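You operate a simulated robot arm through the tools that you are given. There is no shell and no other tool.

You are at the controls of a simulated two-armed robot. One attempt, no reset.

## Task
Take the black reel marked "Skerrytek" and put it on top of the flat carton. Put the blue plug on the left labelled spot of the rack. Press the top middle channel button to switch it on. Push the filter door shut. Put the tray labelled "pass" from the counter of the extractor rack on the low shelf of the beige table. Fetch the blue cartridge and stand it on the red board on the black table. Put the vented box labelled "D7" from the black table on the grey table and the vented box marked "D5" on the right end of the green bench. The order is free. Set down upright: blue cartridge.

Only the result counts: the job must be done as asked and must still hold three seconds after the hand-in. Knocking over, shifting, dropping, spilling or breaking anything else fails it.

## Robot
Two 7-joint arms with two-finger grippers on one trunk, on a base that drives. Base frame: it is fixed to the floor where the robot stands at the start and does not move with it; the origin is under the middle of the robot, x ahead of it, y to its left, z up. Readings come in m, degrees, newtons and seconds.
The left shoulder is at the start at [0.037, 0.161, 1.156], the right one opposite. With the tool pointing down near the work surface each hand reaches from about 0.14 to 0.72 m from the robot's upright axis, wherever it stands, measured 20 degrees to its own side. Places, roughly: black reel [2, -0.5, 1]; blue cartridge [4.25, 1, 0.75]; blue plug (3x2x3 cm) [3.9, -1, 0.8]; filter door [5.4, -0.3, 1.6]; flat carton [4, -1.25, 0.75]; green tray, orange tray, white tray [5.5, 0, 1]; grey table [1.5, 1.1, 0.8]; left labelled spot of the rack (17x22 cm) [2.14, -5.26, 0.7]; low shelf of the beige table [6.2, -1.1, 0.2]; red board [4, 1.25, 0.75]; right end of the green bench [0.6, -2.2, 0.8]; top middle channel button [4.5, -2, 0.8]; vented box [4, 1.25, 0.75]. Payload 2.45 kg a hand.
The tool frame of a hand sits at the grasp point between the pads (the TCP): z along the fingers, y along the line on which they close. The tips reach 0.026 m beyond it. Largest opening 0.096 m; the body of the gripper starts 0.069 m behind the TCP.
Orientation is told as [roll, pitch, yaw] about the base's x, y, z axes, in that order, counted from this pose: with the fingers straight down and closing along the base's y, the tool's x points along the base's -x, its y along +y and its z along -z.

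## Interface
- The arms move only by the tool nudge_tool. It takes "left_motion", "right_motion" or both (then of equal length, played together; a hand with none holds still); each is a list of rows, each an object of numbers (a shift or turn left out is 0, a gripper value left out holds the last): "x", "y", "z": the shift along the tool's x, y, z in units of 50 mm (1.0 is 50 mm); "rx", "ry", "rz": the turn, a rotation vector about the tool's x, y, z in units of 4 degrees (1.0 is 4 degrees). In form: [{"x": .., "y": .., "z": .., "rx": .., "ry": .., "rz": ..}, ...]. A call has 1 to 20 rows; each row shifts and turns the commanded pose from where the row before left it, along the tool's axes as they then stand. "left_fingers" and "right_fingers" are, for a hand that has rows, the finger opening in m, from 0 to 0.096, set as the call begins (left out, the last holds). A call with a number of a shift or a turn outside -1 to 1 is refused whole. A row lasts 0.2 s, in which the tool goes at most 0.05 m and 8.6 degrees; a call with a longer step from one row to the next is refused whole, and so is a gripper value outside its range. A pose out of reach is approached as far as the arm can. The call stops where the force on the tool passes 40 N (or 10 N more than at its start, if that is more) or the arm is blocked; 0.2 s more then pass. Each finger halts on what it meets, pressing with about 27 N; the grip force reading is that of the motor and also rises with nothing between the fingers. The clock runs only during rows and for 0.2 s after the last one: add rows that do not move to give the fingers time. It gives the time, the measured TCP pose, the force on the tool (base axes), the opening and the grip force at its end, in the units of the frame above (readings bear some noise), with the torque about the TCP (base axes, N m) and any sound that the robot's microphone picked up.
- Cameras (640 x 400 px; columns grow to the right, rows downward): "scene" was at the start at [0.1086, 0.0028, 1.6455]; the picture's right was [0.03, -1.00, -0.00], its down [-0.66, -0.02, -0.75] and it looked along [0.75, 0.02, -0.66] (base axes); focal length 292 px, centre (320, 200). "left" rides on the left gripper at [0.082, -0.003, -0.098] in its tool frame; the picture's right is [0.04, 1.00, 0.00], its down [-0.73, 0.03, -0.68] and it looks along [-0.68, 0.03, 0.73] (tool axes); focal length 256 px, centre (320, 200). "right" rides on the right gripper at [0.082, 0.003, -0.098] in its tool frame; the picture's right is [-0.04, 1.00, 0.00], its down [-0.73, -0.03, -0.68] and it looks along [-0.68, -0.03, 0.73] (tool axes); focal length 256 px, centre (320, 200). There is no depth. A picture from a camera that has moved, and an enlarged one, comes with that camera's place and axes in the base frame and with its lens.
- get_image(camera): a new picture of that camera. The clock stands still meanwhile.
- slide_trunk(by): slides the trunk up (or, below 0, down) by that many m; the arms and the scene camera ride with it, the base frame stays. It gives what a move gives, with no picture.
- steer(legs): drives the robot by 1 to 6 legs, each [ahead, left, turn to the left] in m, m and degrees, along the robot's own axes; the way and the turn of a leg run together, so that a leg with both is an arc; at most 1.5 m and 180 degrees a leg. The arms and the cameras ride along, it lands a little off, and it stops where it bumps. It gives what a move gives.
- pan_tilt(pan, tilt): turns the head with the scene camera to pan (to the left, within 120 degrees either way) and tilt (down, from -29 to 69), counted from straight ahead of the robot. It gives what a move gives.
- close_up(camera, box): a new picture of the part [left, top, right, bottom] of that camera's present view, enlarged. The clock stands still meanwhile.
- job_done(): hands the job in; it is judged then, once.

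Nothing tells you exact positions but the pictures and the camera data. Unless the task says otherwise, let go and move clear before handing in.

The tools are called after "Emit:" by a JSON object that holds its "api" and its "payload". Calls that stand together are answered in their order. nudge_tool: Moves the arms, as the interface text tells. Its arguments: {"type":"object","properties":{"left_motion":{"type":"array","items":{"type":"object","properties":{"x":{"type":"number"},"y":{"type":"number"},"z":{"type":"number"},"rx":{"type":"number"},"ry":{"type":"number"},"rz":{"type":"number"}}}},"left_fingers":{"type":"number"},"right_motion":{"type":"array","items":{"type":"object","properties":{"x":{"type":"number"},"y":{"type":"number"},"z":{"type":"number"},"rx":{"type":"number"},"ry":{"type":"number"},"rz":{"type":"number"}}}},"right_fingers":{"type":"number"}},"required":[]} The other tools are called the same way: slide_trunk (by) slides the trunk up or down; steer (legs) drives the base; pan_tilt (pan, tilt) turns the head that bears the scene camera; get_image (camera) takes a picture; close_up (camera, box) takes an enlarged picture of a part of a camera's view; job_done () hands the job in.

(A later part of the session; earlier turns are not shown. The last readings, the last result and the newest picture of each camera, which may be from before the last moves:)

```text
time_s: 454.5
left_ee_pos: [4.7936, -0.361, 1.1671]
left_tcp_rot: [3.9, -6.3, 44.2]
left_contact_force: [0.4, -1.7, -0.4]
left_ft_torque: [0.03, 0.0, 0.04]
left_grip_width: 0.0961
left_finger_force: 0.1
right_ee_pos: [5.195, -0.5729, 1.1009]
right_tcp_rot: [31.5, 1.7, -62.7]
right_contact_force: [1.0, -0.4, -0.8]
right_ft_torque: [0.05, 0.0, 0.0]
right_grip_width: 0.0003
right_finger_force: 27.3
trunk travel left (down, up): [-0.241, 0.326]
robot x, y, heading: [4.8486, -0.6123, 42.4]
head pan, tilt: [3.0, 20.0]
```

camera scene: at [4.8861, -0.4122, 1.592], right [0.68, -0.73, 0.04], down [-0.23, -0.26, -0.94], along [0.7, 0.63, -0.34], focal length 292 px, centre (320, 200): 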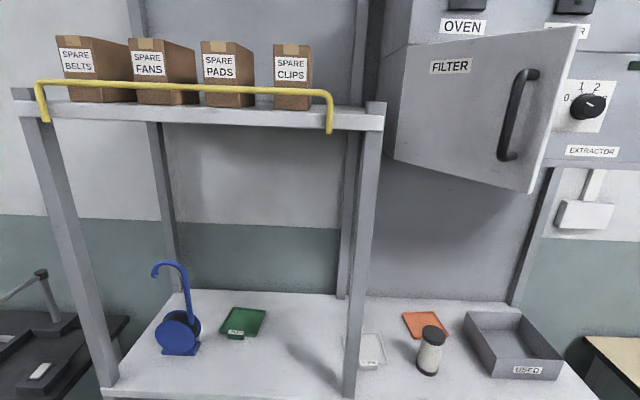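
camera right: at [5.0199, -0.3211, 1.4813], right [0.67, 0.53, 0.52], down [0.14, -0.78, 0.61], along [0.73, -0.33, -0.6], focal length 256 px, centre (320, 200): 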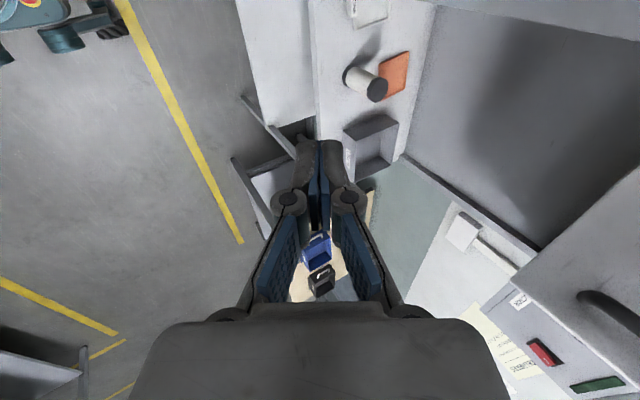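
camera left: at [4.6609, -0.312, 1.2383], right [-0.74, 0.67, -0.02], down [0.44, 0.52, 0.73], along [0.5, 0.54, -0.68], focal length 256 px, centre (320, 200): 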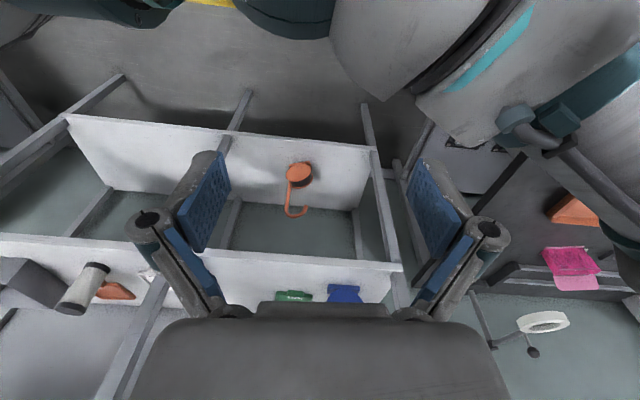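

Emit:
{"api": "nudge_tool", "payload": {"left_motion": [{}, {}, {}, {}, {}, {}, {}, {}, {}, {}, {}, {}, {}, {}, {}, {}, {}, {}, {}, {}], "right_motion": [{}, {}, {}, {}, {}, {}, {}, {}, {}, {}, {}, {}, {}, {}, {}, {}, {}, {}, {}, {}]}}

Emit:
{"api": "nudge_tool", "payload": {"left_motion": [{}, {}, {}, {}, {}, {}, {}, {}, {}, {}, {}, {}, {}, {}, {}, {}, {}, {}, {}, {}], "right_motion": [{}, {}, {}, {}, {}, {}, {}, {}, {}, {}, {}, {}, {}, {}, {}, {}, {}, {}, {}, {}]}}

Emit:
{"api": "nudge_tool", "payload": {"left_motion": [{}, {}, {}, {}, {}, {}, {}, {}, {}, {}, {}, {}, {}, {}, {}, {}, {}, {}, {}, {}], "right_motion": [{}, {}, {}, {}, {}, {}, {}, {}, {}, {}, {}, {}, {}, {}, {}, {}, {}, {}, {}, {}]}}

Emit:
{"api": "nudge_tool", "payload": {"left_motion": [{}, {}, {}], "right_motion": [{}, {}, {}]}}

Emit:
{"api": "nudge_tool", "payload": {"left_motion": [{}, {}, {}, {}], "right_motion": [{}, {}, {}, {}]}}

```text
time_s: 458.7
left_ee_pos: [4.8009, -0.3681, 1.1677]
left_tcp_rot: [4.2, -6.3, 44.1]
left_contact_force: [-0.1, -0.4, -0.1]
left_ft_torque: [0.04, -0.02, 0.03]
left_grip_width: 0.0959
left_finger_force: 0.0
right_ee_pos: [5.1999, -0.5762, 1.1003]
right_tcp_rot: [31.1, 2.2, -62.9]
right_contact_force: [0.6, -0.3, -1.2]
right_ft_torque: [0.02, 0.03, 0.01]
right_grip_width: 0.0
right_finger_force: 27.3
trunk travel left (down, up): [-0.241, 0.326]
robot x, y, heading: [4.8489, -0.6122, 42.6]
head pan, tilt: [3.0, 20.0]
```

```text
time_s: 462.9
left_ee_pos: [4.791, -0.3588, 1.1658]
left_tcp_rot: [3.7, -6.3, 44.3]
left_contact_force: [0.4, -0.2, 0.7]
left_ft_torque: [0.01, 0.03, -0.01]
left_grip_width: 0.0963
left_finger_force: 0.1
right_ee_pos: [5.193, -0.5687, 1.1036]
right_tcp_rot: [31.0, 2.0, -63.2]
right_contact_force: [-0.7, 0.0, -0.1]
right_ft_torque: [0.03, -0.01, 0.03]
right_grip_width: 0.0
right_finger_force: 27.3
trunk travel left (down, up): [-0.241, 0.326]
robot x, y, heading: [4.8487, -0.6108, 42.4]
head pan, tilt: [3.0, 20.0]
```

```text
time_s: 467.1
left_ee_pos: [4.7871, -0.3527, 1.164]
left_tcp_rot: [3.3, -6.3, 44.2]
left_contact_force: [-0.1, 0.1, -0.1]
left_ft_torque: [-0.02, -0.01, 0.01]
left_grip_width: 0.0961
left_finger_force: 0.0
right_ee_pos: [5.1885, -0.5643, 1.1039]
right_tcp_rot: [31.2, 1.5, -62.8]
right_contact_force: [0.4, -0.9, -0.1]
right_ft_torque: [-0.05, -0.04, -0.02]
right_grip_width: 0.0
right_finger_force: 26.1
trunk travel left (down, up): [-0.241, 0.326]
robot x, y, heading: [4.847, -0.609, 42.5]
head pan, tilt: [3.0, 20.0]
```

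```text
time_s: 467.9
left_ee_pos: [4.7885, -0.3544, 1.165]
left_tcp_rot: [3.4, -6.3, 44.2]
left_contact_force: [0.3, -0.2, 0.0]
left_ft_torque: [0.0, -0.02, 0.0]
left_grip_width: 0.096
left_finger_force: 0.0
right_ee_pos: [5.1908, -0.5658, 1.1031]
right_tcp_rot: [31.4, 1.6, -62.8]
right_contact_force: [0.2, -0.3, 0.2]
right_ft_torque: [0.0, 0.0, -0.02]
right_grip_width: 0.0
right_finger_force: 26.7
trunk travel left (down, up): [-0.241, 0.326]
robot x, y, heading: [4.8497, -0.6163, 42.6]
head pan, tilt: [3.0, 20.0]
```

```text
time_s: 468.9
left_ee_pos: [4.7875, -0.3551, 1.1659]
left_tcp_rot: [3.5, -6.3, 44.2]
left_contact_force: [0.5, 0.5, 0.0]
left_ft_torque: [0.01, 0.0, -0.01]
left_grip_width: 0.0958
left_finger_force: 0.1
right_ee_pos: [5.1901, -0.5669, 1.1039]
right_tcp_rot: [31.3, 1.5, -62.9]
right_contact_force: [1.5, -0.1, 0.5]
right_ft_torque: [-0.02, -0.01, 0.02]
right_grip_width: 0.0002
right_finger_force: 26.7
trunk travel left (down, up): [-0.241, 0.326]
robot x, y, heading: [4.8518, -0.6142, 42.5]
head pan, tilt: [3.0, 20.0]
```

Settled at last. Checking the surroundings before continuing with gentle moves.

Emit:
{"api": "pan_tilt", "payload": {"pan": 0, "tilt": 25}}

Emit:
{"api": "get_image", "payload": {"camera": "scene"}}

Emit:
{"api": "get_image", "payload": {"camera": "right"}}

```text
time_s: 469.6
left_ee_pos: [4.7875, -0.3541, 1.1651]
left_tcp_rot: [3.6, -6.3, 44.2]
left_contact_force: [-0.3, -0.1, 0.3]
left_ft_torque: [-0.01, -0.02, -0.03]
left_grip_width: 0.0959
left_finger_force: 0.0
right_ee_pos: [5.1909, -0.5664, 1.103]
right_tcp_rot: [31.3, 1.6, -62.9]
right_contact_force: [0.4, -0.2, 0.0]
right_ft_torque: [0.0, 0.0, 0.0]
right_grip_width: 0.0
right_finger_force: 27.0
trunk travel left (down, up): [-0.241, 0.326]
robot x, y, heading: [4.8491, -0.6129, 42.4]
head pan, tilt: [0.0, 25.0]
```

```text
taken
camera scene: at [4.9693, -0.4999, 1.5845], right [0.68, -0.74, 0.0], down [-0.31, -0.29, -0.91], along [0.67, 0.61, -0.42], focal length 292 px, centre (320, 200)
```

scene: 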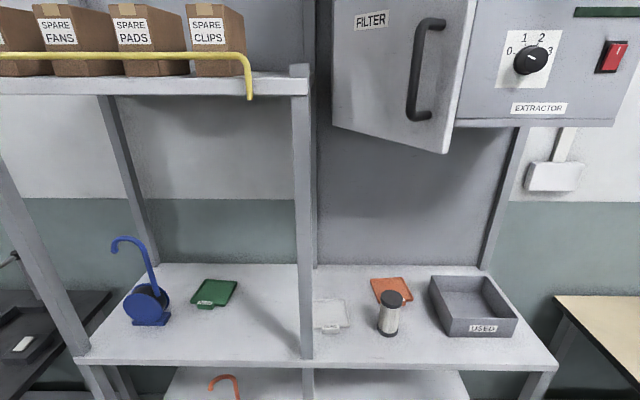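

```text
taken
camera right: at [5.1114, -0.5166, 1.1909], right [0.78, 0.34, 0.52], down [0.01, -0.84, 0.54], along [0.62, -0.42, -0.66], focal length 256 px, centre (320, 200)
```

right: 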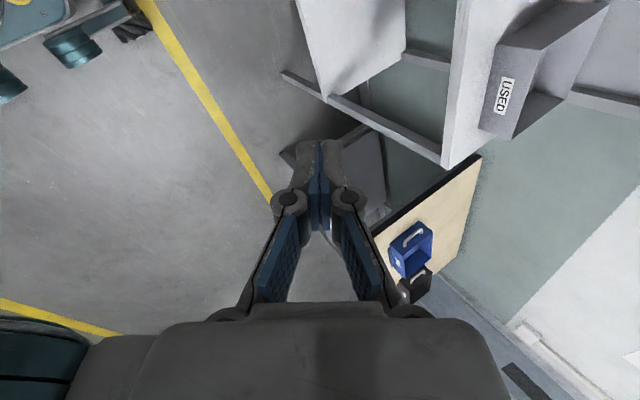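

Emit:
{"api": "nudge_tool", "payload": {"right_motion": [{"rx": -0.4, "rz": -0.2}, {"rx": -0.8, "rz": -0.3}, {"rx": -0.8, "rz": -0.3}, {"rx": -0.8, "rz": -0.3}, {"rx": -0.8, "rz": -0.3}, {"rx": -0.8, "rz": -0.3}, {"rx": -0.8, "rz": -0.3}, {"rx": -0.8, "rz": -0.3}, {"rx": -0.8, "rz": -0.3}, {"rx": -0.8, "rz": -0.3}, {"rx": -0.8}, {"rx": -0.8}, {"rx": -0.8}, {"rx": -0.8}, {"rx": -0.8}, {"rx": -0.8}, {"rx": -0.4}, {}]}}

Emit:
{"api": "get_image", "payload": {"camera": "scene"}}

Emit:
{"api": "get_image", "payload": {"camera": "right"}}

```text
time_s: 473.4
left_ee_pos: [4.7877, -0.3548, 1.1651]
left_tcp_rot: [3.5, -6.2, 44.3]
left_contact_force: [0.3, -0.2, 0.2]
left_ft_torque: [0.0, 0.0, 0.02]
left_grip_width: 0.0959
left_finger_force: 0.0
right_ee_pos: [5.2011, -0.468, 1.2475]
right_tcp_rot: [82.2, -6.8, -54.9]
right_contact_force: [-0.4, -0.7, 0.5]
right_ft_torque: [-0.01, 0.0, 0.02]
right_grip_width: 0.0
right_finger_force: 26.9
right hand out of reach, approached as far as the arm can: row 2, 3, 4, 5, 6, 7, 8, 9, 10, 11, 12, 13, 14, 15, 16, 17
trunk travel left (down, up): [-0.241, 0.326]
robot x, y, heading: [4.8494, -0.6086, 42.6]
head pan, tilt: [0.0, 25.0]
```

```text
taken
camera scene: at [4.9688, -0.4995, 1.5845], right [0.68, -0.74, 0.0], down [-0.31, -0.29, -0.91], along [0.67, 0.61, -0.42], focal length 292 px, centre (320, 200)
```

scene: 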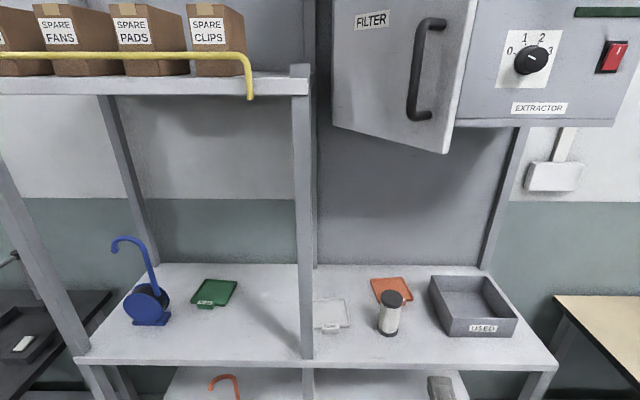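

```text
taken
camera right: at [5.0735, -0.4555, 1.2555], right [0.07, 0.14, 0.99], down [-0.14, -0.98, 0.15], along [0.99, -0.15, -0.04], focal length 256 px, centre (320, 200)
```

right: 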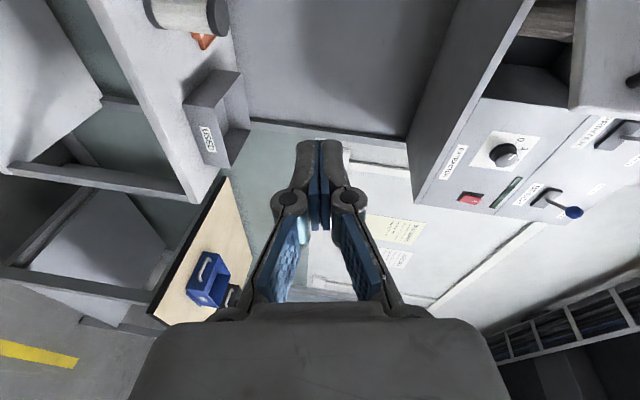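

Emit:
{"api": "nudge_tool", "payload": {"right_motion": [{"y": 0.15, "x": 0.1}, {"y": 0.3, "x": 0.2}, {"y": 0.4, "x": 0.3}, {"y": 0.4, "x": 0.3}, {"y": 0.4, "x": 0.3}, {"y": 0.4, "x": 0.2}, {"y": 0.4}, {"y": 0.3}, {"y": 0.15}, {}]}}

Emit:
{"api": "get_image", "payload": {"camera": "scene"}}

```text
time_s: 475.6
left_ee_pos: [4.7883, -0.3541, 1.1648]
left_tcp_rot: [3.5, -6.3, 44.2]
left_contact_force: [0.2, 0.6, 0.3]
left_ft_torque: [-0.04, 0.0, -0.01]
left_grip_width: 0.096
left_finger_force: 0.0
right_ee_pos: [5.1657, -0.3847, 1.3838]
right_tcp_rot: [82.3, -6.8, -54.8]
right_contact_force: [0.1, -0.2, 0.4]
right_ft_torque: [-0.03, 0.03, -0.01]
right_grip_width: 0.0003
right_finger_force: 27.2
trunk travel left (down, up): [-0.241, 0.326]
robot x, y, heading: [4.8505, -0.6107, 42.6]
head pan, tilt: [0.0, 25.0]
```

```text
taken
camera scene: at [4.9682, -0.4986, 1.5844], right [0.68, -0.74, 0.0], down [-0.31, -0.29, -0.91], along [0.67, 0.61, -0.43], focal length 292 px, centre (320, 200)
```

scene: 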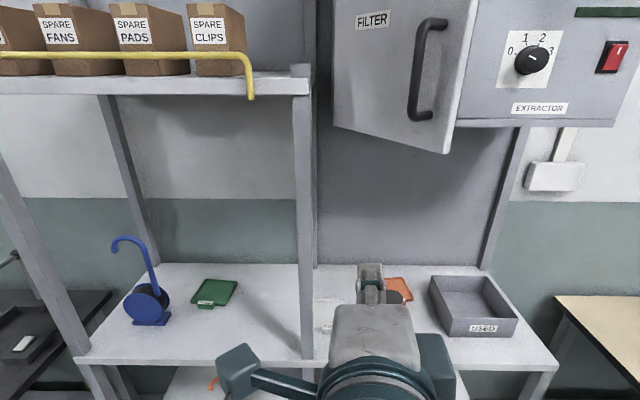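

Emit:
{"api": "nudge_tool", "payload": {"right_motion": [{"y": 0.15}, {"y": 0.3}, {"y": 0.4}, {"y": 0.4}, {"y": 0.4}, {"y": 0.4}, {"y": 0.4}, {"y": 0.3}, {"y": 0.15}, {}]}}

Emit:
{"api": "pan_tilt", "payload": {"pan": 0, "tilt": 10}}

Emit:
{"api": "get_image", "payload": {"camera": "scene"}}

Emit:
{"api": "get_image", "payload": {"camera": "right"}}

```text
time_s: 477.8
left_ee_pos: [4.7878, -0.3541, 1.1647]
left_tcp_rot: [3.5, -6.3, 44.2]
left_contact_force: [0.5, 0.8, 0.2]
left_ft_torque: [0.0, 0.01, -0.04]
left_grip_width: 0.096
left_finger_force: 0.1
right_ee_pos: [5.1718, -0.36, 1.5255]
right_tcp_rot: [82.4, -6.9, -54.8]
right_contact_force: [-0.4, 0.2, 0.4]
right_ft_torque: [0.01, -0.02, -0.01]
right_grip_width: 0.0001
right_finger_force: 27.1
trunk travel left (down, up): [-0.241, 0.326]
robot x, y, heading: [4.8477, -0.613, 42.5]
head pan, tilt: [0.0, 25.0]
```

```text
time_s: 478.5
left_ee_pos: [4.7876, -0.3537, 1.165]
left_tcp_rot: [3.5, -6.3, 44.2]
left_contact_force: [-0.4, 0.4, -0.7]
left_ft_torque: [0.02, 0.02, 0.0]
left_grip_width: 0.0959
left_finger_force: 0.1
right_ee_pos: [5.1726, -0.3615, 1.5264]
right_tcp_rot: [82.2, -6.9, -54.8]
right_contact_force: [0.7, 0.1, 0.4]
right_ft_torque: [0.03, 0.02, -0.03]
right_grip_width: 0.0
right_finger_force: 27.1
trunk travel left (down, up): [-0.241, 0.326]
robot x, y, heading: [4.8475, -0.6133, 42.6]
head pan, tilt: [0.0, 10.0]
```

```text
taken
camera scene: at [4.9685, -0.4977, 1.6088], right [0.68, -0.74, 0.0], down [-0.13, -0.12, -0.98], along [0.73, 0.66, -0.18], focal length 292 px, centre (320, 200)
```

scene: 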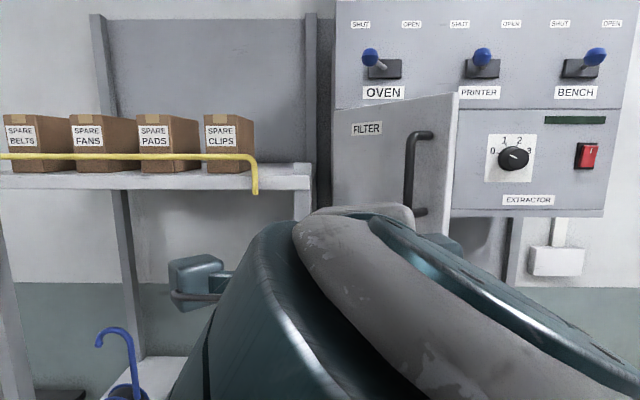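

```text
taken
camera right: at [5.0455, -0.3481, 1.5323], right [0.06, 0.14, 0.99], down [-0.14, -0.98, 0.15], along [0.99, -0.15, -0.04], focal length 256 px, centre (320, 200)
```

right: 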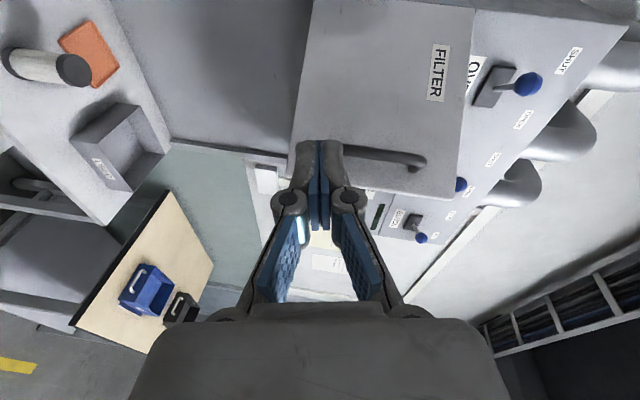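

The hand is up at handle height with no sway. Moving forward alongside the door's outer face.

Emit:
{"api": "nudge_tool", "payload": {"right_motion": [{"x": 0.01, "y": 0.03, "z": 0.2}, {"x": 0.03, "y": 0.07, "z": 0.45}, {"x": 0.03, "y": 0.07, "z": 0.45}, {"x": 0.03, "y": 0.07, "z": 0.45}, {"x": 0.03, "y": 0.07, "z": 0.45}, {"x": 0.02, "y": 0.06, "z": 0.4}, {"x": 0.0, "y": 0.02, "z": 0.17}, {}]}}

Emit:
{"api": "get_image", "payload": {"camera": "right"}}

Emit:
{"api": "get_image", "payload": {"camera": "scene"}}

```text
time_s: 480.3
left_ee_pos: [4.7882, -0.3542, 1.1647]
left_tcp_rot: [3.5, -6.3, 44.2]
left_contact_force: [-0.2, -0.3, -1.0]
left_ft_torque: [0.0, 0.0, -0.03]
left_grip_width: 0.0959
left_finger_force: 0.0
right_ee_pos: [5.2725, -0.2784, 1.5279]
right_tcp_rot: [82.3, -6.9, -54.8]
right_contact_force: [-0.4, -0.6, 0.5]
right_ft_torque: [-0.03, -0.01, 0.01]
right_grip_width: 0.0001
right_finger_force: 27.0
trunk travel left (down, up): [-0.241, 0.326]
robot x, y, heading: [4.8456, -0.6122, 42.6]
head pan, tilt: [0.0, 10.0]
```

```text
taken
camera right: at [5.1465, -0.2665, 1.5342], right [0.06, 0.14, 0.99], down [-0.14, -0.98, 0.15], along [0.99, -0.15, -0.04], focal length 256 px, centre (320, 200)
```

right: 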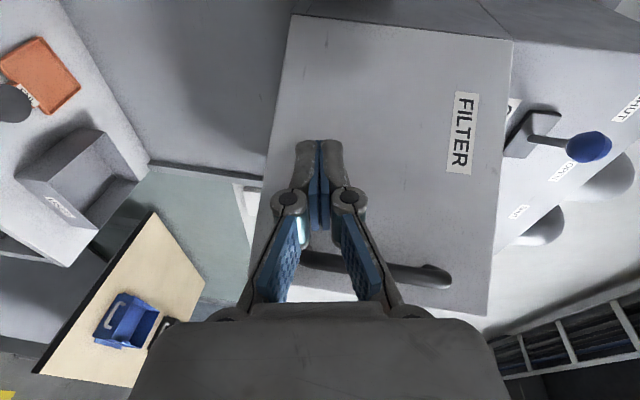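

```text
taken
camera scene: at [4.9688, -0.4973, 1.6088], right [0.68, -0.74, 0.0], down [-0.13, -0.12, -0.98], along [0.73, 0.66, -0.18], focal length 292 px, centre (320, 200)
```

scene: 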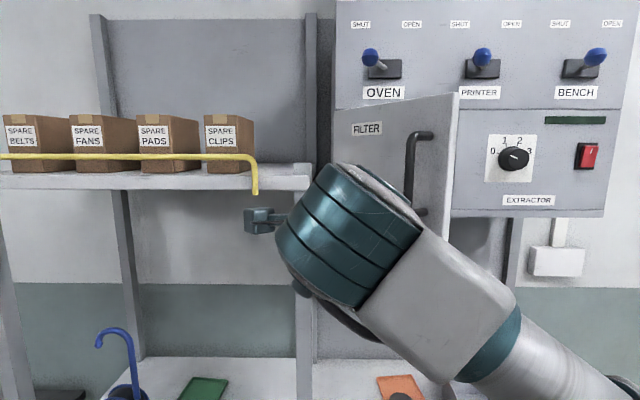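

Emit:
{"api": "nudge_tool", "payload": {"right_motion": [{"x": -0.15, "z": 0.1}, {"x": -0.25, "z": 0.2}, {"x": -0.25, "z": 0.2}, {"x": -0.25, "z": 0.2}, {"x": -0.1, "z": 0.08}, {}]}}

Emit:
{"api": "get_image", "payload": {"camera": "right"}}

```text
time_s: 481.7
left_ee_pos: [4.7871, -0.3553, 1.1642]
left_tcp_rot: [3.4, -6.3, 44.3]
left_contact_force: [-0.1, 0.4, -0.2]
left_ft_torque: [0.0, -0.03, 0.01]
left_grip_width: 0.0959
left_finger_force: 0.1
right_ee_pos: [5.3349, -0.2968, 1.529]
right_tcp_rot: [82.4, -6.9, -54.9]
right_contact_force: [0.6, 1.2, 0.4]
right_ft_torque: [0.0, -0.03, -0.02]
right_grip_width: 0.0
right_finger_force: 26.3
trunk travel left (down, up): [-0.241, 0.326]
robot x, y, heading: [4.8494, -0.6078, 42.9]
head pan, tilt: [0.0, 10.0]
```

```text
taken
camera right: at [5.2077, -0.2854, 1.5346], right [0.06, 0.14, 0.99], down [-0.14, -0.98, 0.15], along [0.99, -0.15, -0.04], focal length 256 px, centre (320, 200)
```

right: 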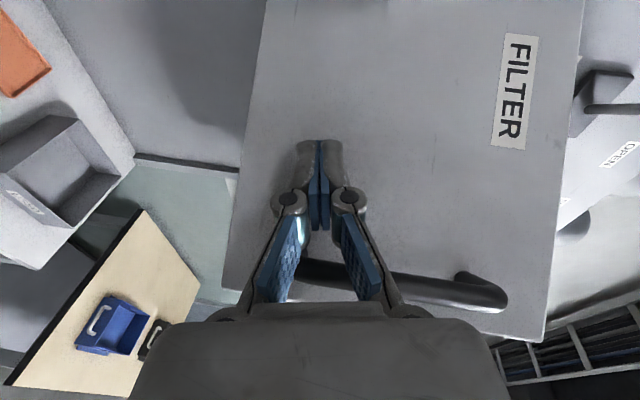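

Emit:
{"api": "nudge_tool", "payload": {"right_motion": [{"x": -0.15, "z": 0.1}, {"x": -0.25, "z": 0.2}, {"x": -0.25, "z": 0.2}, {"x": -0.25, "z": 0.2}, {"x": -0.25, "z": 0.2}, {"x": -0.1, "z": 0.08}, {}]}}

Emit:
{"api": "get_image", "payload": {"camera": "right"}}

Emit:
{"api": "get_image", "payload": {"camera": "scene"}}

```text
time_s: 483.3
left_ee_pos: [4.7879, -0.3548, 1.1657]
left_tcp_rot: [3.5, -6.2, 44.1]
left_contact_force: [-0.3, 0.1, 0.7]
left_ft_torque: [0.02, 0.03, -0.05]
left_grip_width: 0.0958
left_finger_force: 0.0
right_ee_pos: [5.4086, -0.3201, 1.53]
right_tcp_rot: [82.3, -6.9, -54.7]
right_contact_force: [-0.8, 0.2, -0.3]
right_ft_torque: [-0.02, 0.03, -0.02]
right_grip_width: 0.0
right_finger_force: 27.1
trunk travel left (down, up): [-0.241, 0.326]
robot x, y, heading: [4.848, -0.6091, 42.4]
head pan, tilt: [0.0, 10.0]
```

```text
taken
camera right: at [5.2827, -0.308, 1.5359], right [0.06, 0.14, 0.99], down [-0.14, -0.98, 0.15], along [0.99, -0.15, -0.04], focal length 256 px, centre (320, 200)
```

right: 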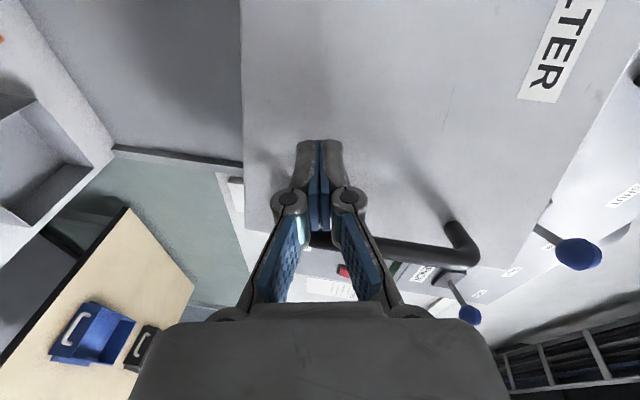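

```text
taken
camera scene: at [4.9699, -0.4979, 1.6087], right [0.68, -0.74, 0.0], down [-0.13, -0.12, -0.98], along [0.73, 0.66, -0.18], focal length 292 px, centre (320, 200)
```

scene: 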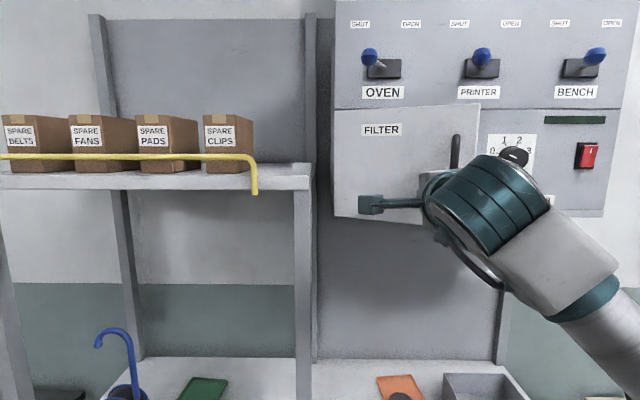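

Emit:
{"api": "nudge_tool", "payload": {"right_motion": [{"x": -0.05, "z": 0.1, "y": 0.01}, {"x": -0.09, "z": 0.22, "y": 0.03}, {"x": -0.09, "z": 0.22, "y": 0.03}, {"x": -0.09, "z": 0.22, "y": 0.03}, {"x": -0.09, "z": 0.22, "y": 0.03}, {"x": -0.05, "z": 0.1, "y": 0.01}, {}]}}

Emit:
{"api": "get_image", "payload": {"camera": "right"}}

Emit:
{"api": "get_image", "payload": {"camera": "scene"}}

```text
time_s: 484.9
left_ee_pos: [4.7867, -0.3543, 1.1657]
left_tcp_rot: [3.4, -6.3, 44.2]
left_contact_force: [0.7, 0.7, -0.4]
left_ft_torque: [0.01, 0.01, 0.0]
left_grip_width: 0.096
left_finger_force: 0.0
right_ee_pos: [5.4676, -0.3082, 1.532]
right_tcp_rot: [82.3, -6.9, -54.9]
right_contact_force: [-0.3, 0.3, 0.4]
right_ft_torque: [0.01, 0.0, -0.02]
right_grip_width: 0.0
right_finger_force: 27.0
trunk travel left (down, up): [-0.241, 0.326]
robot x, y, heading: [4.8482, -0.6106, 42.6]
head pan, tilt: [0.0, 10.0]
```

```text
taken
camera right: at [5.3404, -0.2951, 1.5381], right [0.06, 0.14, 0.99], down [-0.14, -0.98, 0.15], along [0.99, -0.15, -0.04], focal length 256 px, centre (320, 200)
```

right: 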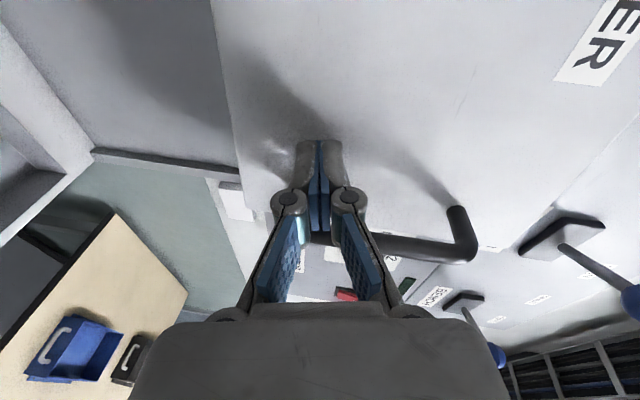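

```text
taken
camera scene: at [4.9701, -0.4976, 1.6087], right [0.68, -0.74, 0.0], down [-0.13, -0.12, -0.98], along [0.73, 0.66, -0.18], focal length 292 px, centre (320, 200)
```

scene: 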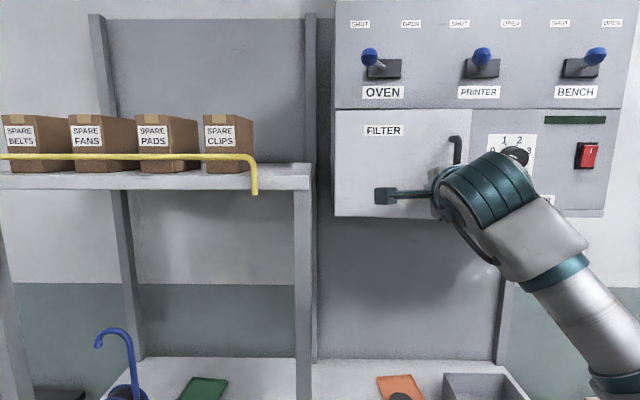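

Emit:
{"api": "nudge_tool", "payload": {"right_motion": [{"x": 0.02, "z": 0.15, "y": 0.02}, {"x": 0.02, "z": 0.15, "y": 0.02}, {"x": 0.02, "z": 0.15, "y": 0.02}, {"x": 0.02, "z": 0.15, "y": 0.02}, {}]}}

Emit:
{"api": "close_up", "payload": {"camera": "scene", "box": [320, 80, 560, 230]}}

```text
time_s: 486.1
left_ee_pos: [4.7862, -0.3567, 1.1653]
left_tcp_rot: [3.4, -6.5, 44.3]
left_contact_force: [1.0, 0.0, 0.4]
left_ft_torque: [-0.02, 0.0, 0.03]
left_grip_width: 0.0962
left_finger_force: 0.1
right_ee_pos: [5.4864, -0.2907, 1.5346]
right_tcp_rot: [82.6, -6.8, -54.8]
right_contact_force: [-9.6, -9.1, 2.1]
right_ft_torque: [0.08, -0.06, 0.1]
right_grip_width: 0.0
right_finger_force: 26.8
trunk travel left (down, up): [-0.241, 0.326]
robot x, y, heading: [4.8512, -0.6135, 42.6]
head pan, tilt: [0.0, 10.0]
```

```text
2.67 times, centred on (440, 155) of scene
camera zoom: at [4.9651, -0.5016, 1.6095], right [0.68, -0.74, 0.0], down [-0.13, -0.12, -0.98], along [0.73, 0.66, -0.17], focal length 780 px, centre (0, 320)
```

zoom: 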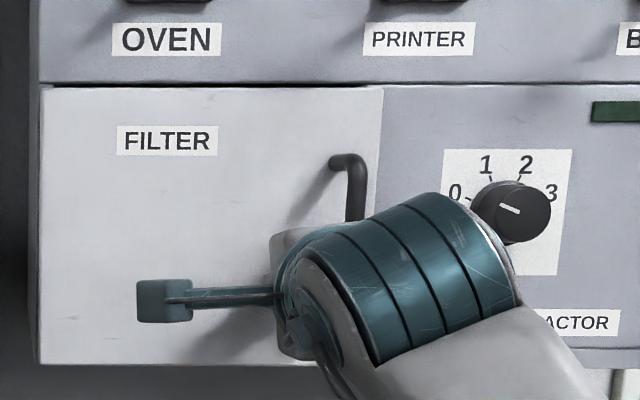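

Door is shut (13 N against it). Retreating the hand straight back with a slight left offset so as not to catch the handle.

Emit:
{"api": "nudge_tool", "payload": {"right_motion": [{"z": 0.06}, {}, {"x": 0.1, "z": -0.1}, {"x": 0.15, "z": -0.2, "y": -0.02}, {"x": 0.1, "z": -0.4, "y": -0.05}, {"z": -0.45, "y": -0.06}, {"z": -0.45, "y": -0.06}, {"z": -0.45, "y": -0.06}, {"z": -0.45, "y": -0.06}, {"z": -0.4, "y": -0.05}, {"z": -0.2, "y": -0.03}, {}]}}

Emit:
{"api": "get_image", "payload": {"camera": "scene"}}

Emit:
{"api": "get_image", "payload": {"camera": "right"}}

```text
time_s: 488.7
left_ee_pos: [4.7874, -0.3541, 1.1648]
left_tcp_rot: [3.6, -6.3, 44.1]
left_contact_force: [0.3, 0.4, -0.5]
left_ft_torque: [-0.02, 0.01, 0.01]
left_grip_width: 0.096
left_finger_force: 0.0
right_ee_pos: [5.3544, -0.3603, 1.5294]
right_tcp_rot: [82.4, -6.7, -54.8]
right_contact_force: [-0.7, -0.4, -0.2]
right_ft_torque: [-0.02, 0.01, -0.01]
right_grip_width: 0.0001
right_finger_force: 26.9
trunk travel left (down, up): [-0.241, 0.326]
robot x, y, heading: [4.8468, -0.6128, 42.7]
head pan, tilt: [0.0, 10.0]
```

```text
taken
camera scene: at [4.9699, -0.4979, 1.6087], right [0.68, -0.74, 0.0], down [-0.13, -0.12, -0.98], along [0.73, 0.66, -0.18], focal length 292 px, centre (320, 200)
```

scene: 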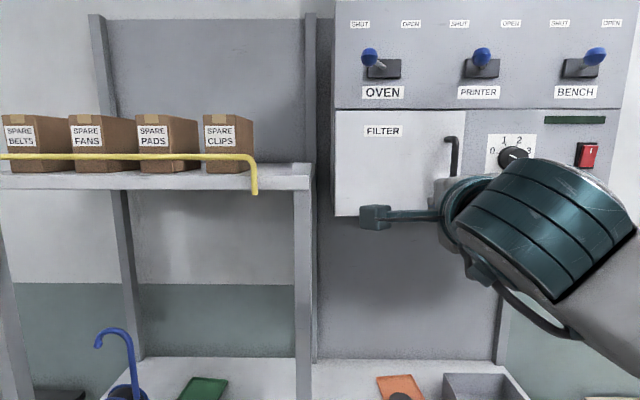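

```text
taken
camera right: at [5.2286, -0.3485, 1.536], right [0.06, 0.14, 0.99], down [-0.14, -0.98, 0.15], along [0.99, -0.15, -0.04], focal length 256 px, centre (320, 200)
```

right: 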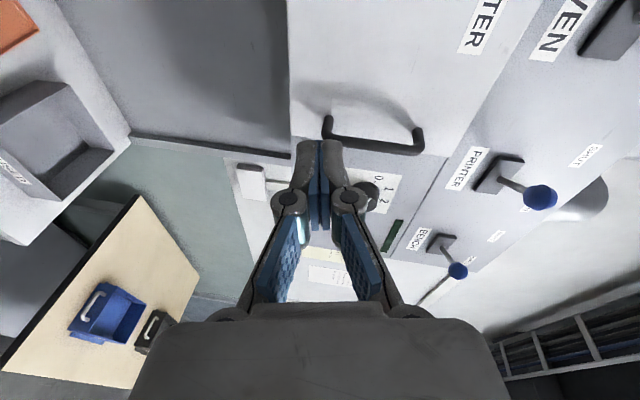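

Emit:
{"api": "nudge_tool", "payload": {"right_motion": [{"z": -0.2, "x": -0.1}, {"z": -0.4, "x": -0.3}, {"z": -0.45, "x": -0.4}, {"z": -0.45, "x": -0.4}, {"z": -0.4, "x": -0.3, "y": -0.2}, {"z": -0.3, "x": -0.2, "y": -0.4}, {"z": -0.1, "y": -0.5}, {"y": -0.5}, {"y": -0.5}, {"y": -0.5}, {"y": -0.5}, {"y": -0.5}, {"y": -0.5}, {"y": -0.4}, {"y": -0.2}, {}]}}

Emit:
{"api": "pan_tilt", "payload": {"pan": 0, "tilt": 35}}

Emit:
{"api": "get_image", "payload": {"camera": "scene"}}

Emit:
{"api": "get_image", "payload": {"camera": "left"}}

```text
time_s: 492.1
left_ee_pos: [4.7883, -0.3543, 1.1642]
left_tcp_rot: [3.5, -6.3, 44.2]
left_contact_force: [-0.1, 0.1, -0.4]
left_ft_torque: [-0.03, -0.01, -0.02]
left_grip_width: 0.096
left_finger_force: 0.0
right_ee_pos: [5.3002, -0.5394, 1.3225]
right_tcp_rot: [82.3, -6.7, -54.8]
right_contact_force: [0.1, 0.1, 0.1]
right_ft_torque: [0.01, -0.02, -0.03]
right_grip_width: 0.0
right_finger_force: 27.2
trunk travel left (down, up): [-0.241, 0.326]
robot x, y, heading: [4.8483, -0.6118, 42.5]
head pan, tilt: [0.0, 10.0]
```

```text
time_s: 493.0
left_ee_pos: [4.7879, -0.355, 1.165]
left_tcp_rot: [3.4, -6.3, 44.2]
left_contact_force: [-0.1, 0.2, -0.1]
left_ft_torque: [0.05, 0.06, -0.04]
left_grip_width: 0.096
left_finger_force: 0.0
right_ee_pos: [5.3007, -0.5378, 1.3232]
right_tcp_rot: [82.4, -6.8, -54.8]
right_contact_force: [1.2, 0.0, -0.5]
right_ft_torque: [0.04, 0.0, -0.02]
right_grip_width: 0.0
right_finger_force: 27.7
trunk travel left (down, up): [-0.241, 0.326]
robot x, y, heading: [4.8473, -0.6106, 42.6]
head pan, tilt: [0.0, 35.0]
```

```text
taken
camera scene: at [4.9666, -0.5031, 1.5688], right [0.68, -0.74, 0.0], down [-0.42, -0.39, -0.82], along [0.6, 0.55, -0.58], focal length 292 px, centre (320, 200)
```

scene: 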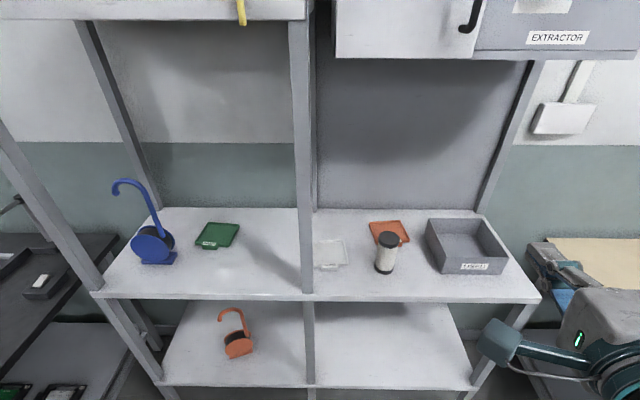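

```text
taken
camera left: at [4.7285, -0.4257, 1.2544], right [-0.73, 0.68, 0.06], down [0.48, 0.45, 0.76], along [0.49, 0.58, -0.65], focal length 256 px, centre (320, 200)
```

left: 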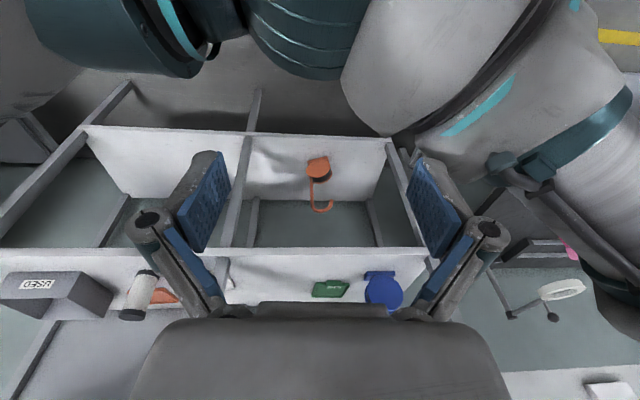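

The filter door is shut. Next, the green PASS tray at about [5.26, 0.22, 0.93]. I'll move gently closer and left, then settle.

Emit:
{"api": "steer", "payload": {"legs": [[0, 0.06, 0], [0, 0.06, 0], [0.08, 0, 0], [0.08, 0, 0]]}}

Emit:
{"api": "nudge_tool", "payload": {"left_motion": [{}, {}, {}, {}, {}, {}, {}, {}, {}, {}, {}, {}, {}, {}, {}, {}, {}, {}, {}, {}], "right_motion": [{}, {}, {}, {}, {}, {}, {}, {}, {}, {}, {}, {}, {}, {}, {}, {}, {}, {}, {}, {}]}}

Emit:
{"api": "nudge_tool", "payload": {"left_motion": [{}, {}, {}, {}, {}, {}, {}, {}, {}, {}, {}, {}, {}, {}, {}, {}, {}, {}, {}], "right_motion": [{}, {}, {}, {}, {}, {}, {}, {}, {}, {}, {}, {}, {}, {}, {}, {}, {}, {}, {}]}}

Emit:
{"api": "get_image", "payload": {"camera": "scene"}}

```text
time_s: 495.9
left_ee_pos: [4.8405, -0.1773, 1.1681]
left_tcp_rot: [4.9, -6.2, 44.1]
left_contact_force: [0.5, 0.9, 0.0]
left_ft_torque: [-0.04, 0.04, -0.02]
left_grip_width: 0.0959
left_finger_force: 0.0
right_ee_pos: [5.3547, -0.3622, 1.3176]
right_tcp_rot: [82.2, -5.7, -55.0]
right_contact_force: [2.3, -1.0, -0.7]
right_ft_torque: [0.05, 0.0, 0.12]
right_grip_width: 0.0
right_finger_force: 26.8
trunk travel left (down, up): [-0.241, 0.326]
robot x, y, heading: [4.886, -0.4203, 42.6]
head pan, tilt: [0.0, 35.0]
```

```text
time_s: 500.3
left_ee_pos: [4.8348, -0.1768, 1.1651]
left_tcp_rot: [4.4, -6.5, 43.7]
left_contact_force: [-0.2, 0.6, 0.1]
left_ft_torque: [0.01, 0.02, 0.0]
left_grip_width: 0.0958
left_finger_force: 0.2
right_ee_pos: [5.3501, -0.3615, 1.3231]
right_tcp_rot: [82.3, -6.4, -55.6]
right_contact_force: [0.8, -1.3, -0.4]
right_ft_torque: [-0.01, 0.02, 0.09]
right_grip_width: 0.0001
right_finger_force: 27.4
trunk travel left (down, up): [-0.241, 0.326]
robot x, y, heading: [4.8978, -0.4258, 42.5]
head pan, tilt: [0.0, 35.0]
stopped in row 20 (left hand): the arm was blocked; the commanded pose is now the measured one
```

```text
time_s: 504.3
left_ee_pos: [4.8333, -0.1763, 1.1657]
left_tcp_rot: [4.0, -6.6, 44.1]
left_contact_force: [0.3, 0.3, -1.0]
left_ft_torque: [0.02, -0.03, 0.0]
left_grip_width: 0.0958
left_finger_force: 0.2
right_ee_pos: [5.3455, -0.3618, 1.3237]
right_tcp_rot: [82.4, -6.7, -55.4]
right_contact_force: [-0.4, -0.3, 0.1]
right_ft_torque: [-0.02, 0.0, 0.08]
right_grip_width: 0.0002
right_finger_force: 26.9
trunk travel left (down, up): [-0.241, 0.326]
robot x, y, heading: [4.8962, -0.4277, 42.4]
head pan, tilt: [0.0, 35.0]
```

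```text
taken
camera scene: at [5.0042, -0.3116, 1.5686], right [0.68, -0.74, 0.01], down [-0.42, -0.4, -0.82], along [0.61, 0.55, -0.58], focal length 292 px, centre (320, 200)
```

scene: 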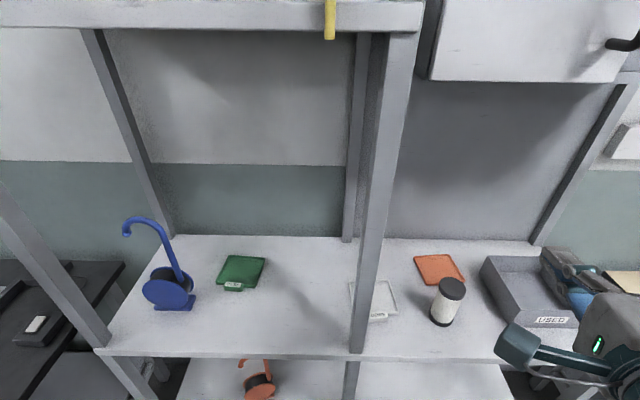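

Emit:
{"api": "close_up", "payload": {"camera": "scene", "box": [200, 245, 280, 295]}}

```text
8.00 times, centred on (240, 270) of scene
camera zoom: at [5.0042, -0.3116, 1.5686], right [0.68, -0.74, 0.01], down [-0.42, -0.4, -0.82], along [0.61, 0.55, -0.58], focal length 2340 px, centre (960, -360)
```

zoom: 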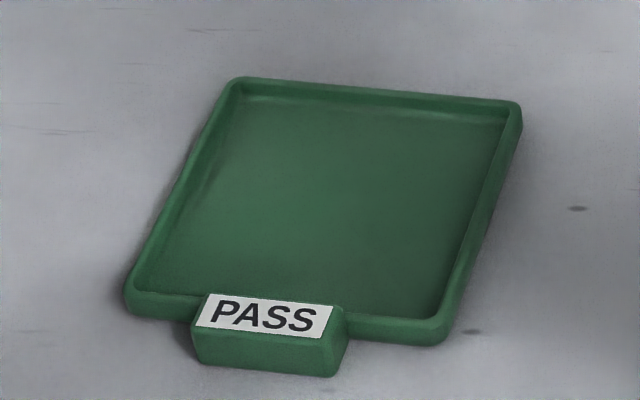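

Tray is about 11×10 cm, its front tab centred at [5.23, 0.196]. I'll bring the left hand forward, then pitch it ~45° to grip the tab from the sides.

Emit:
{"api": "nudge_tool", "payload": {"left_motion": [{"x": -0.2, "rx": 0.2}, {"x": -0.4, "rx": 0.2}, {"x": -0.5, "rx": 0.2}, {"x": -0.5, "rx": 0.2}, {"x": -0.5, "rx": 0.2}, {"x": -0.5, "rz": 0.4}, {"x": -0.5, "rz": 0.4}, {"x": -0.5, "rz": 0.4}, {"x": -0.4, "rz": 0.4}, {"x": -0.2, "rz": 0.4}, {}]}}

Emit:
{"api": "get_image", "payload": {"camera": "left"}}

```text
time_s: 506.9
left_ee_pos: [4.9737, -0.0233, 1.1919]
left_tcp_rot: [0.7, -6.5, 36.1]
left_contact_force: [0.5, -1.2, 0.9]
left_ft_torque: [0.04, 0.05, -0.02]
left_grip_width: 0.0962
left_finger_force: 0.0
right_ee_pos: [5.3318, -0.3484, 1.328]
right_tcp_rot: [82.7, -6.9, -55.3]
right_contact_force: [0.3, -0.4, 0.0]
right_ft_torque: [0.01, 0.02, 0.02]
right_grip_width: 0.0
right_finger_force: 27.1
trunk travel left (down, up): [-0.241, 0.326]
robot x, y, heading: [4.8873, -0.4178, 42.7]
head pan, tilt: [0.0, 35.0]
stopped in row 11 (left hand): the arm was blocked; the commanded pose is now the measured one
```

```text
taken
camera left: at [4.901, -0.0806, 1.2803], right [-0.62, 0.78, 0.01], down [0.51, 0.4, 0.76], along [0.59, 0.47, -0.65], focal length 256 px, centre (320, 200)
```

left: 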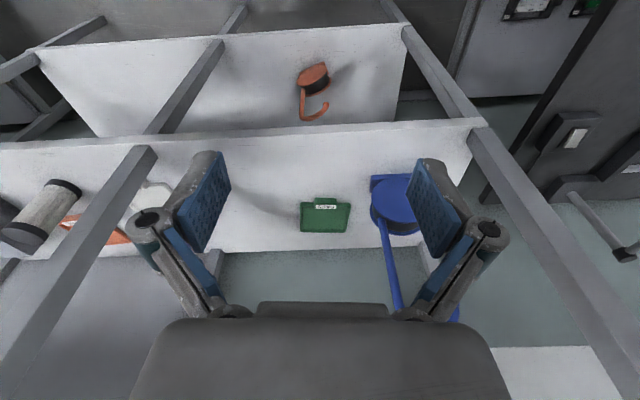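

Emit:
{"api": "nudge_tool", "payload": {"left_motion": [{"ry": -0.4}, {"ry": -0.8}, {"ry": -0.8}, {"ry": -0.8}, {"ry": -0.8}, {"ry": -0.8}, {"ry": -0.8}, {"ry": -0.8}, {"ry": -0.8}, {"ry": -0.8}, {"ry": -0.8}, {"ry": -0.8}, {"ry": -0.4}, {}, {}, {}], "left_fingers": 0.08}}

Emit:
{"api": "get_image", "payload": {"camera": "left"}}

Emit:
{"api": "get_image", "payload": {"camera": "scene"}}

```text
time_s: 510.3
left_ee_pos: [4.9567, -0.0029, 1.1856]
left_tcp_rot: [-0.5, -44.9, 36.9]
left_contact_force: [-1.3, 0.8, -0.3]
left_ft_torque: [-0.05, -0.02, -0.05]
left_grip_width: 0.08
left_finger_force: 0.1
right_ee_pos: [5.3134, -0.3268, 1.3297]
right_tcp_rot: [82.8, -8.1, -55.2]
right_contact_force: [0.2, 0.7, 0.0]
right_ft_torque: [0.01, -0.06, -0.08]
right_grip_width: 0.0
right_finger_force: 26.9
trunk travel left (down, up): [-0.241, 0.326]
robot x, y, heading: [4.8859, -0.4158, 42.8]
head pan, tilt: [0.0, 35.0]
```

```text
taken
camera left: at [4.8553, -0.0814, 1.1987], right [-0.62, 0.79, -0.03], down [0.01, 0.05, 1.0], along [0.79, 0.62, -0.04], focal length 256 px, centre (320, 200)
```

left: 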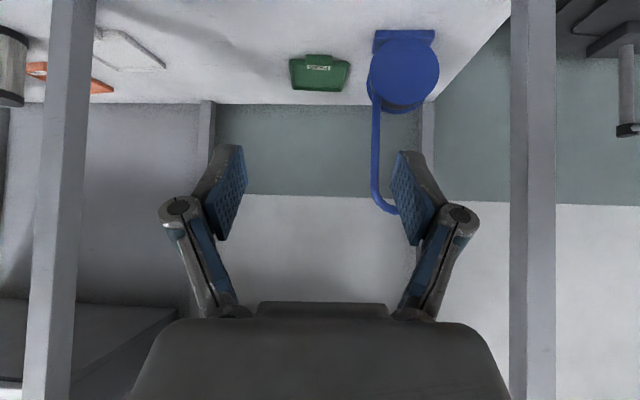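

```text
taken
camera scene: at [4.9734, -0.275, 1.5677], right [0.68, -0.73, 0.03], down [-0.41, -0.41, -0.82], along [0.61, 0.54, -0.58], focal length 292 px, centre (320, 200)
```

scene: 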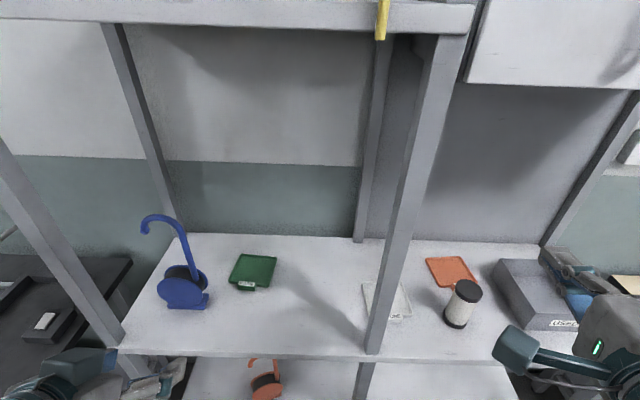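

Emit:
{"api": "nudge_tool", "payload": {"left_motion": [{}, {}, {}, {}, {}, {}, {}, {}, {}, {}, {}, {}, {}, {}, {}, {}, {}, {}, {}, {}], "right_motion": [{}, {}, {}, {}, {}, {}, {}, {}, {}, {}, {}, {}, {}, {}, {}, {}, {}, {}, {}, {}]}}

Emit:
{"api": "nudge_tool", "payload": {"left_motion": [{}, {}, {}, {}, {}, {}, {}, {}, {}, {}, {}, {}, {}, {}, {}, {}, {}, {}, {}, {}], "right_motion": [{}, {}, {}, {}, {}, {}, {}, {}, {}, {}, {}, {}, {}, {}, {}, {}, {}, {}, {}, {}]}}

Emit:
{"api": "nudge_tool", "payload": {"left_motion": [{}, {}, {}], "right_motion": [{}, {}, {}]}}

Emit:
{"api": "close_up", "payload": {"camera": "scene", "box": [210, 240, 290, 300]}}

Emit:
{"api": "close_up", "payload": {"camera": "left", "box": [260, 30, 380, 105]}}

```text
time_s: 514.7
left_ee_pos: [4.9607, -0.0108, 1.1906]
left_tcp_rot: [0.8, -44.9, 36.1]
left_contact_force: [-0.3, -0.5, 0.2]
left_ft_torque: [0.02, 0.06, 0.01]
left_grip_width: 0.08
left_finger_force: 0.0
right_ee_pos: [5.3199, -0.3368, 1.3293]
right_tcp_rot: [82.9, -7.2, -55.2]
right_contact_force: [0.2, 0.0, -0.8]
right_ft_torque: [-0.01, -0.01, 0.05]
right_grip_width: 0.0
right_finger_force: 26.2
trunk travel left (down, up): [-0.241, 0.326]
robot x, y, heading: [4.8776, -0.4122, 42.6]
head pan, tilt: [0.0, 35.0]
stopped in row 20 (left hand): the arm was blocked; the commanded pose is now the measured one
```

```text
time_s: 519.1
left_ee_pos: [4.9797, -0.035, 1.1973]
left_tcp_rot: [2.9, -45.0, 34.4]
left_contact_force: [1.0, -1.4, -0.6]
left_ft_torque: [0.07, 0.11, 0.1]
left_grip_width: 0.0798
left_finger_force: 0.0
right_ee_pos: [5.3398, -0.3633, 1.323]
right_tcp_rot: [82.8, -5.5, -55.2]
right_contact_force: [1.7, -2.0, 0.9]
right_ft_torque: [0.03, 0.02, 0.15]
right_grip_width: 0.0
right_finger_force: 27.5
trunk travel left (down, up): [-0.241, 0.326]
robot x, y, heading: [4.8771, -0.4091, 42.7]
head pan, tilt: [0.0, 35.0]
stopped in row 20 (left hand): the arm was blocked; the commanded pose is now the measured one
```

```text
time_s: 519.9
left_ee_pos: [4.9677, -0.0213, 1.1933]
left_tcp_rot: [1.7, -45.1, 35.6]
left_contact_force: [0.3, 0.9, 0.2]
left_ft_torque: [0.01, 0.04, 0.01]
left_grip_width: 0.0798
left_finger_force: 0.1
right_ee_pos: [5.326, -0.3481, 1.3275]
right_tcp_rot: [82.9, -6.6, -54.9]
right_contact_force: [0.0, -0.7, 0.3]
right_ft_torque: [0.01, 0.02, 0.08]
right_grip_width: 0.0002
right_finger_force: 27.0
trunk travel left (down, up): [-0.241, 0.326]
robot x, y, heading: [4.8755, -0.4106, 42.4]
head pan, tilt: [0.0, 35.0]
```

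```text
6.67 times, centred on (250, 270) of scene
camera zoom: at [4.9855, -0.2885, 1.5684], right [0.68, -0.73, 0.01], down [-0.42, -0.4, -0.82], along [0.6, 0.55, -0.58], focal length 1950 px, centre (787, -267)
```

zoom: 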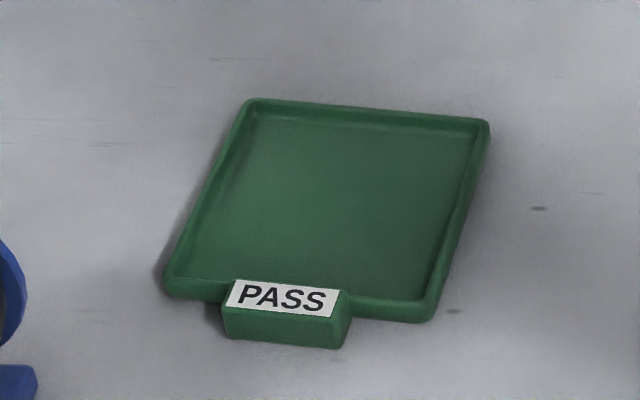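

```text
5.33 times, centred on (320, 68) of left
camera zoom: at [4.8665, -0.1004, 1.2071], right [-0.62, 0.78, -0.01], down [0.02, 0.03, 1.0], along [0.78, 0.62, -0.04], focal length 1365 px, centre (320, 907)
```

zoom: 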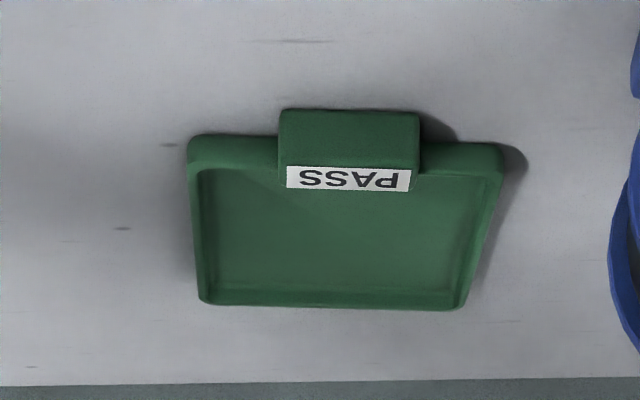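

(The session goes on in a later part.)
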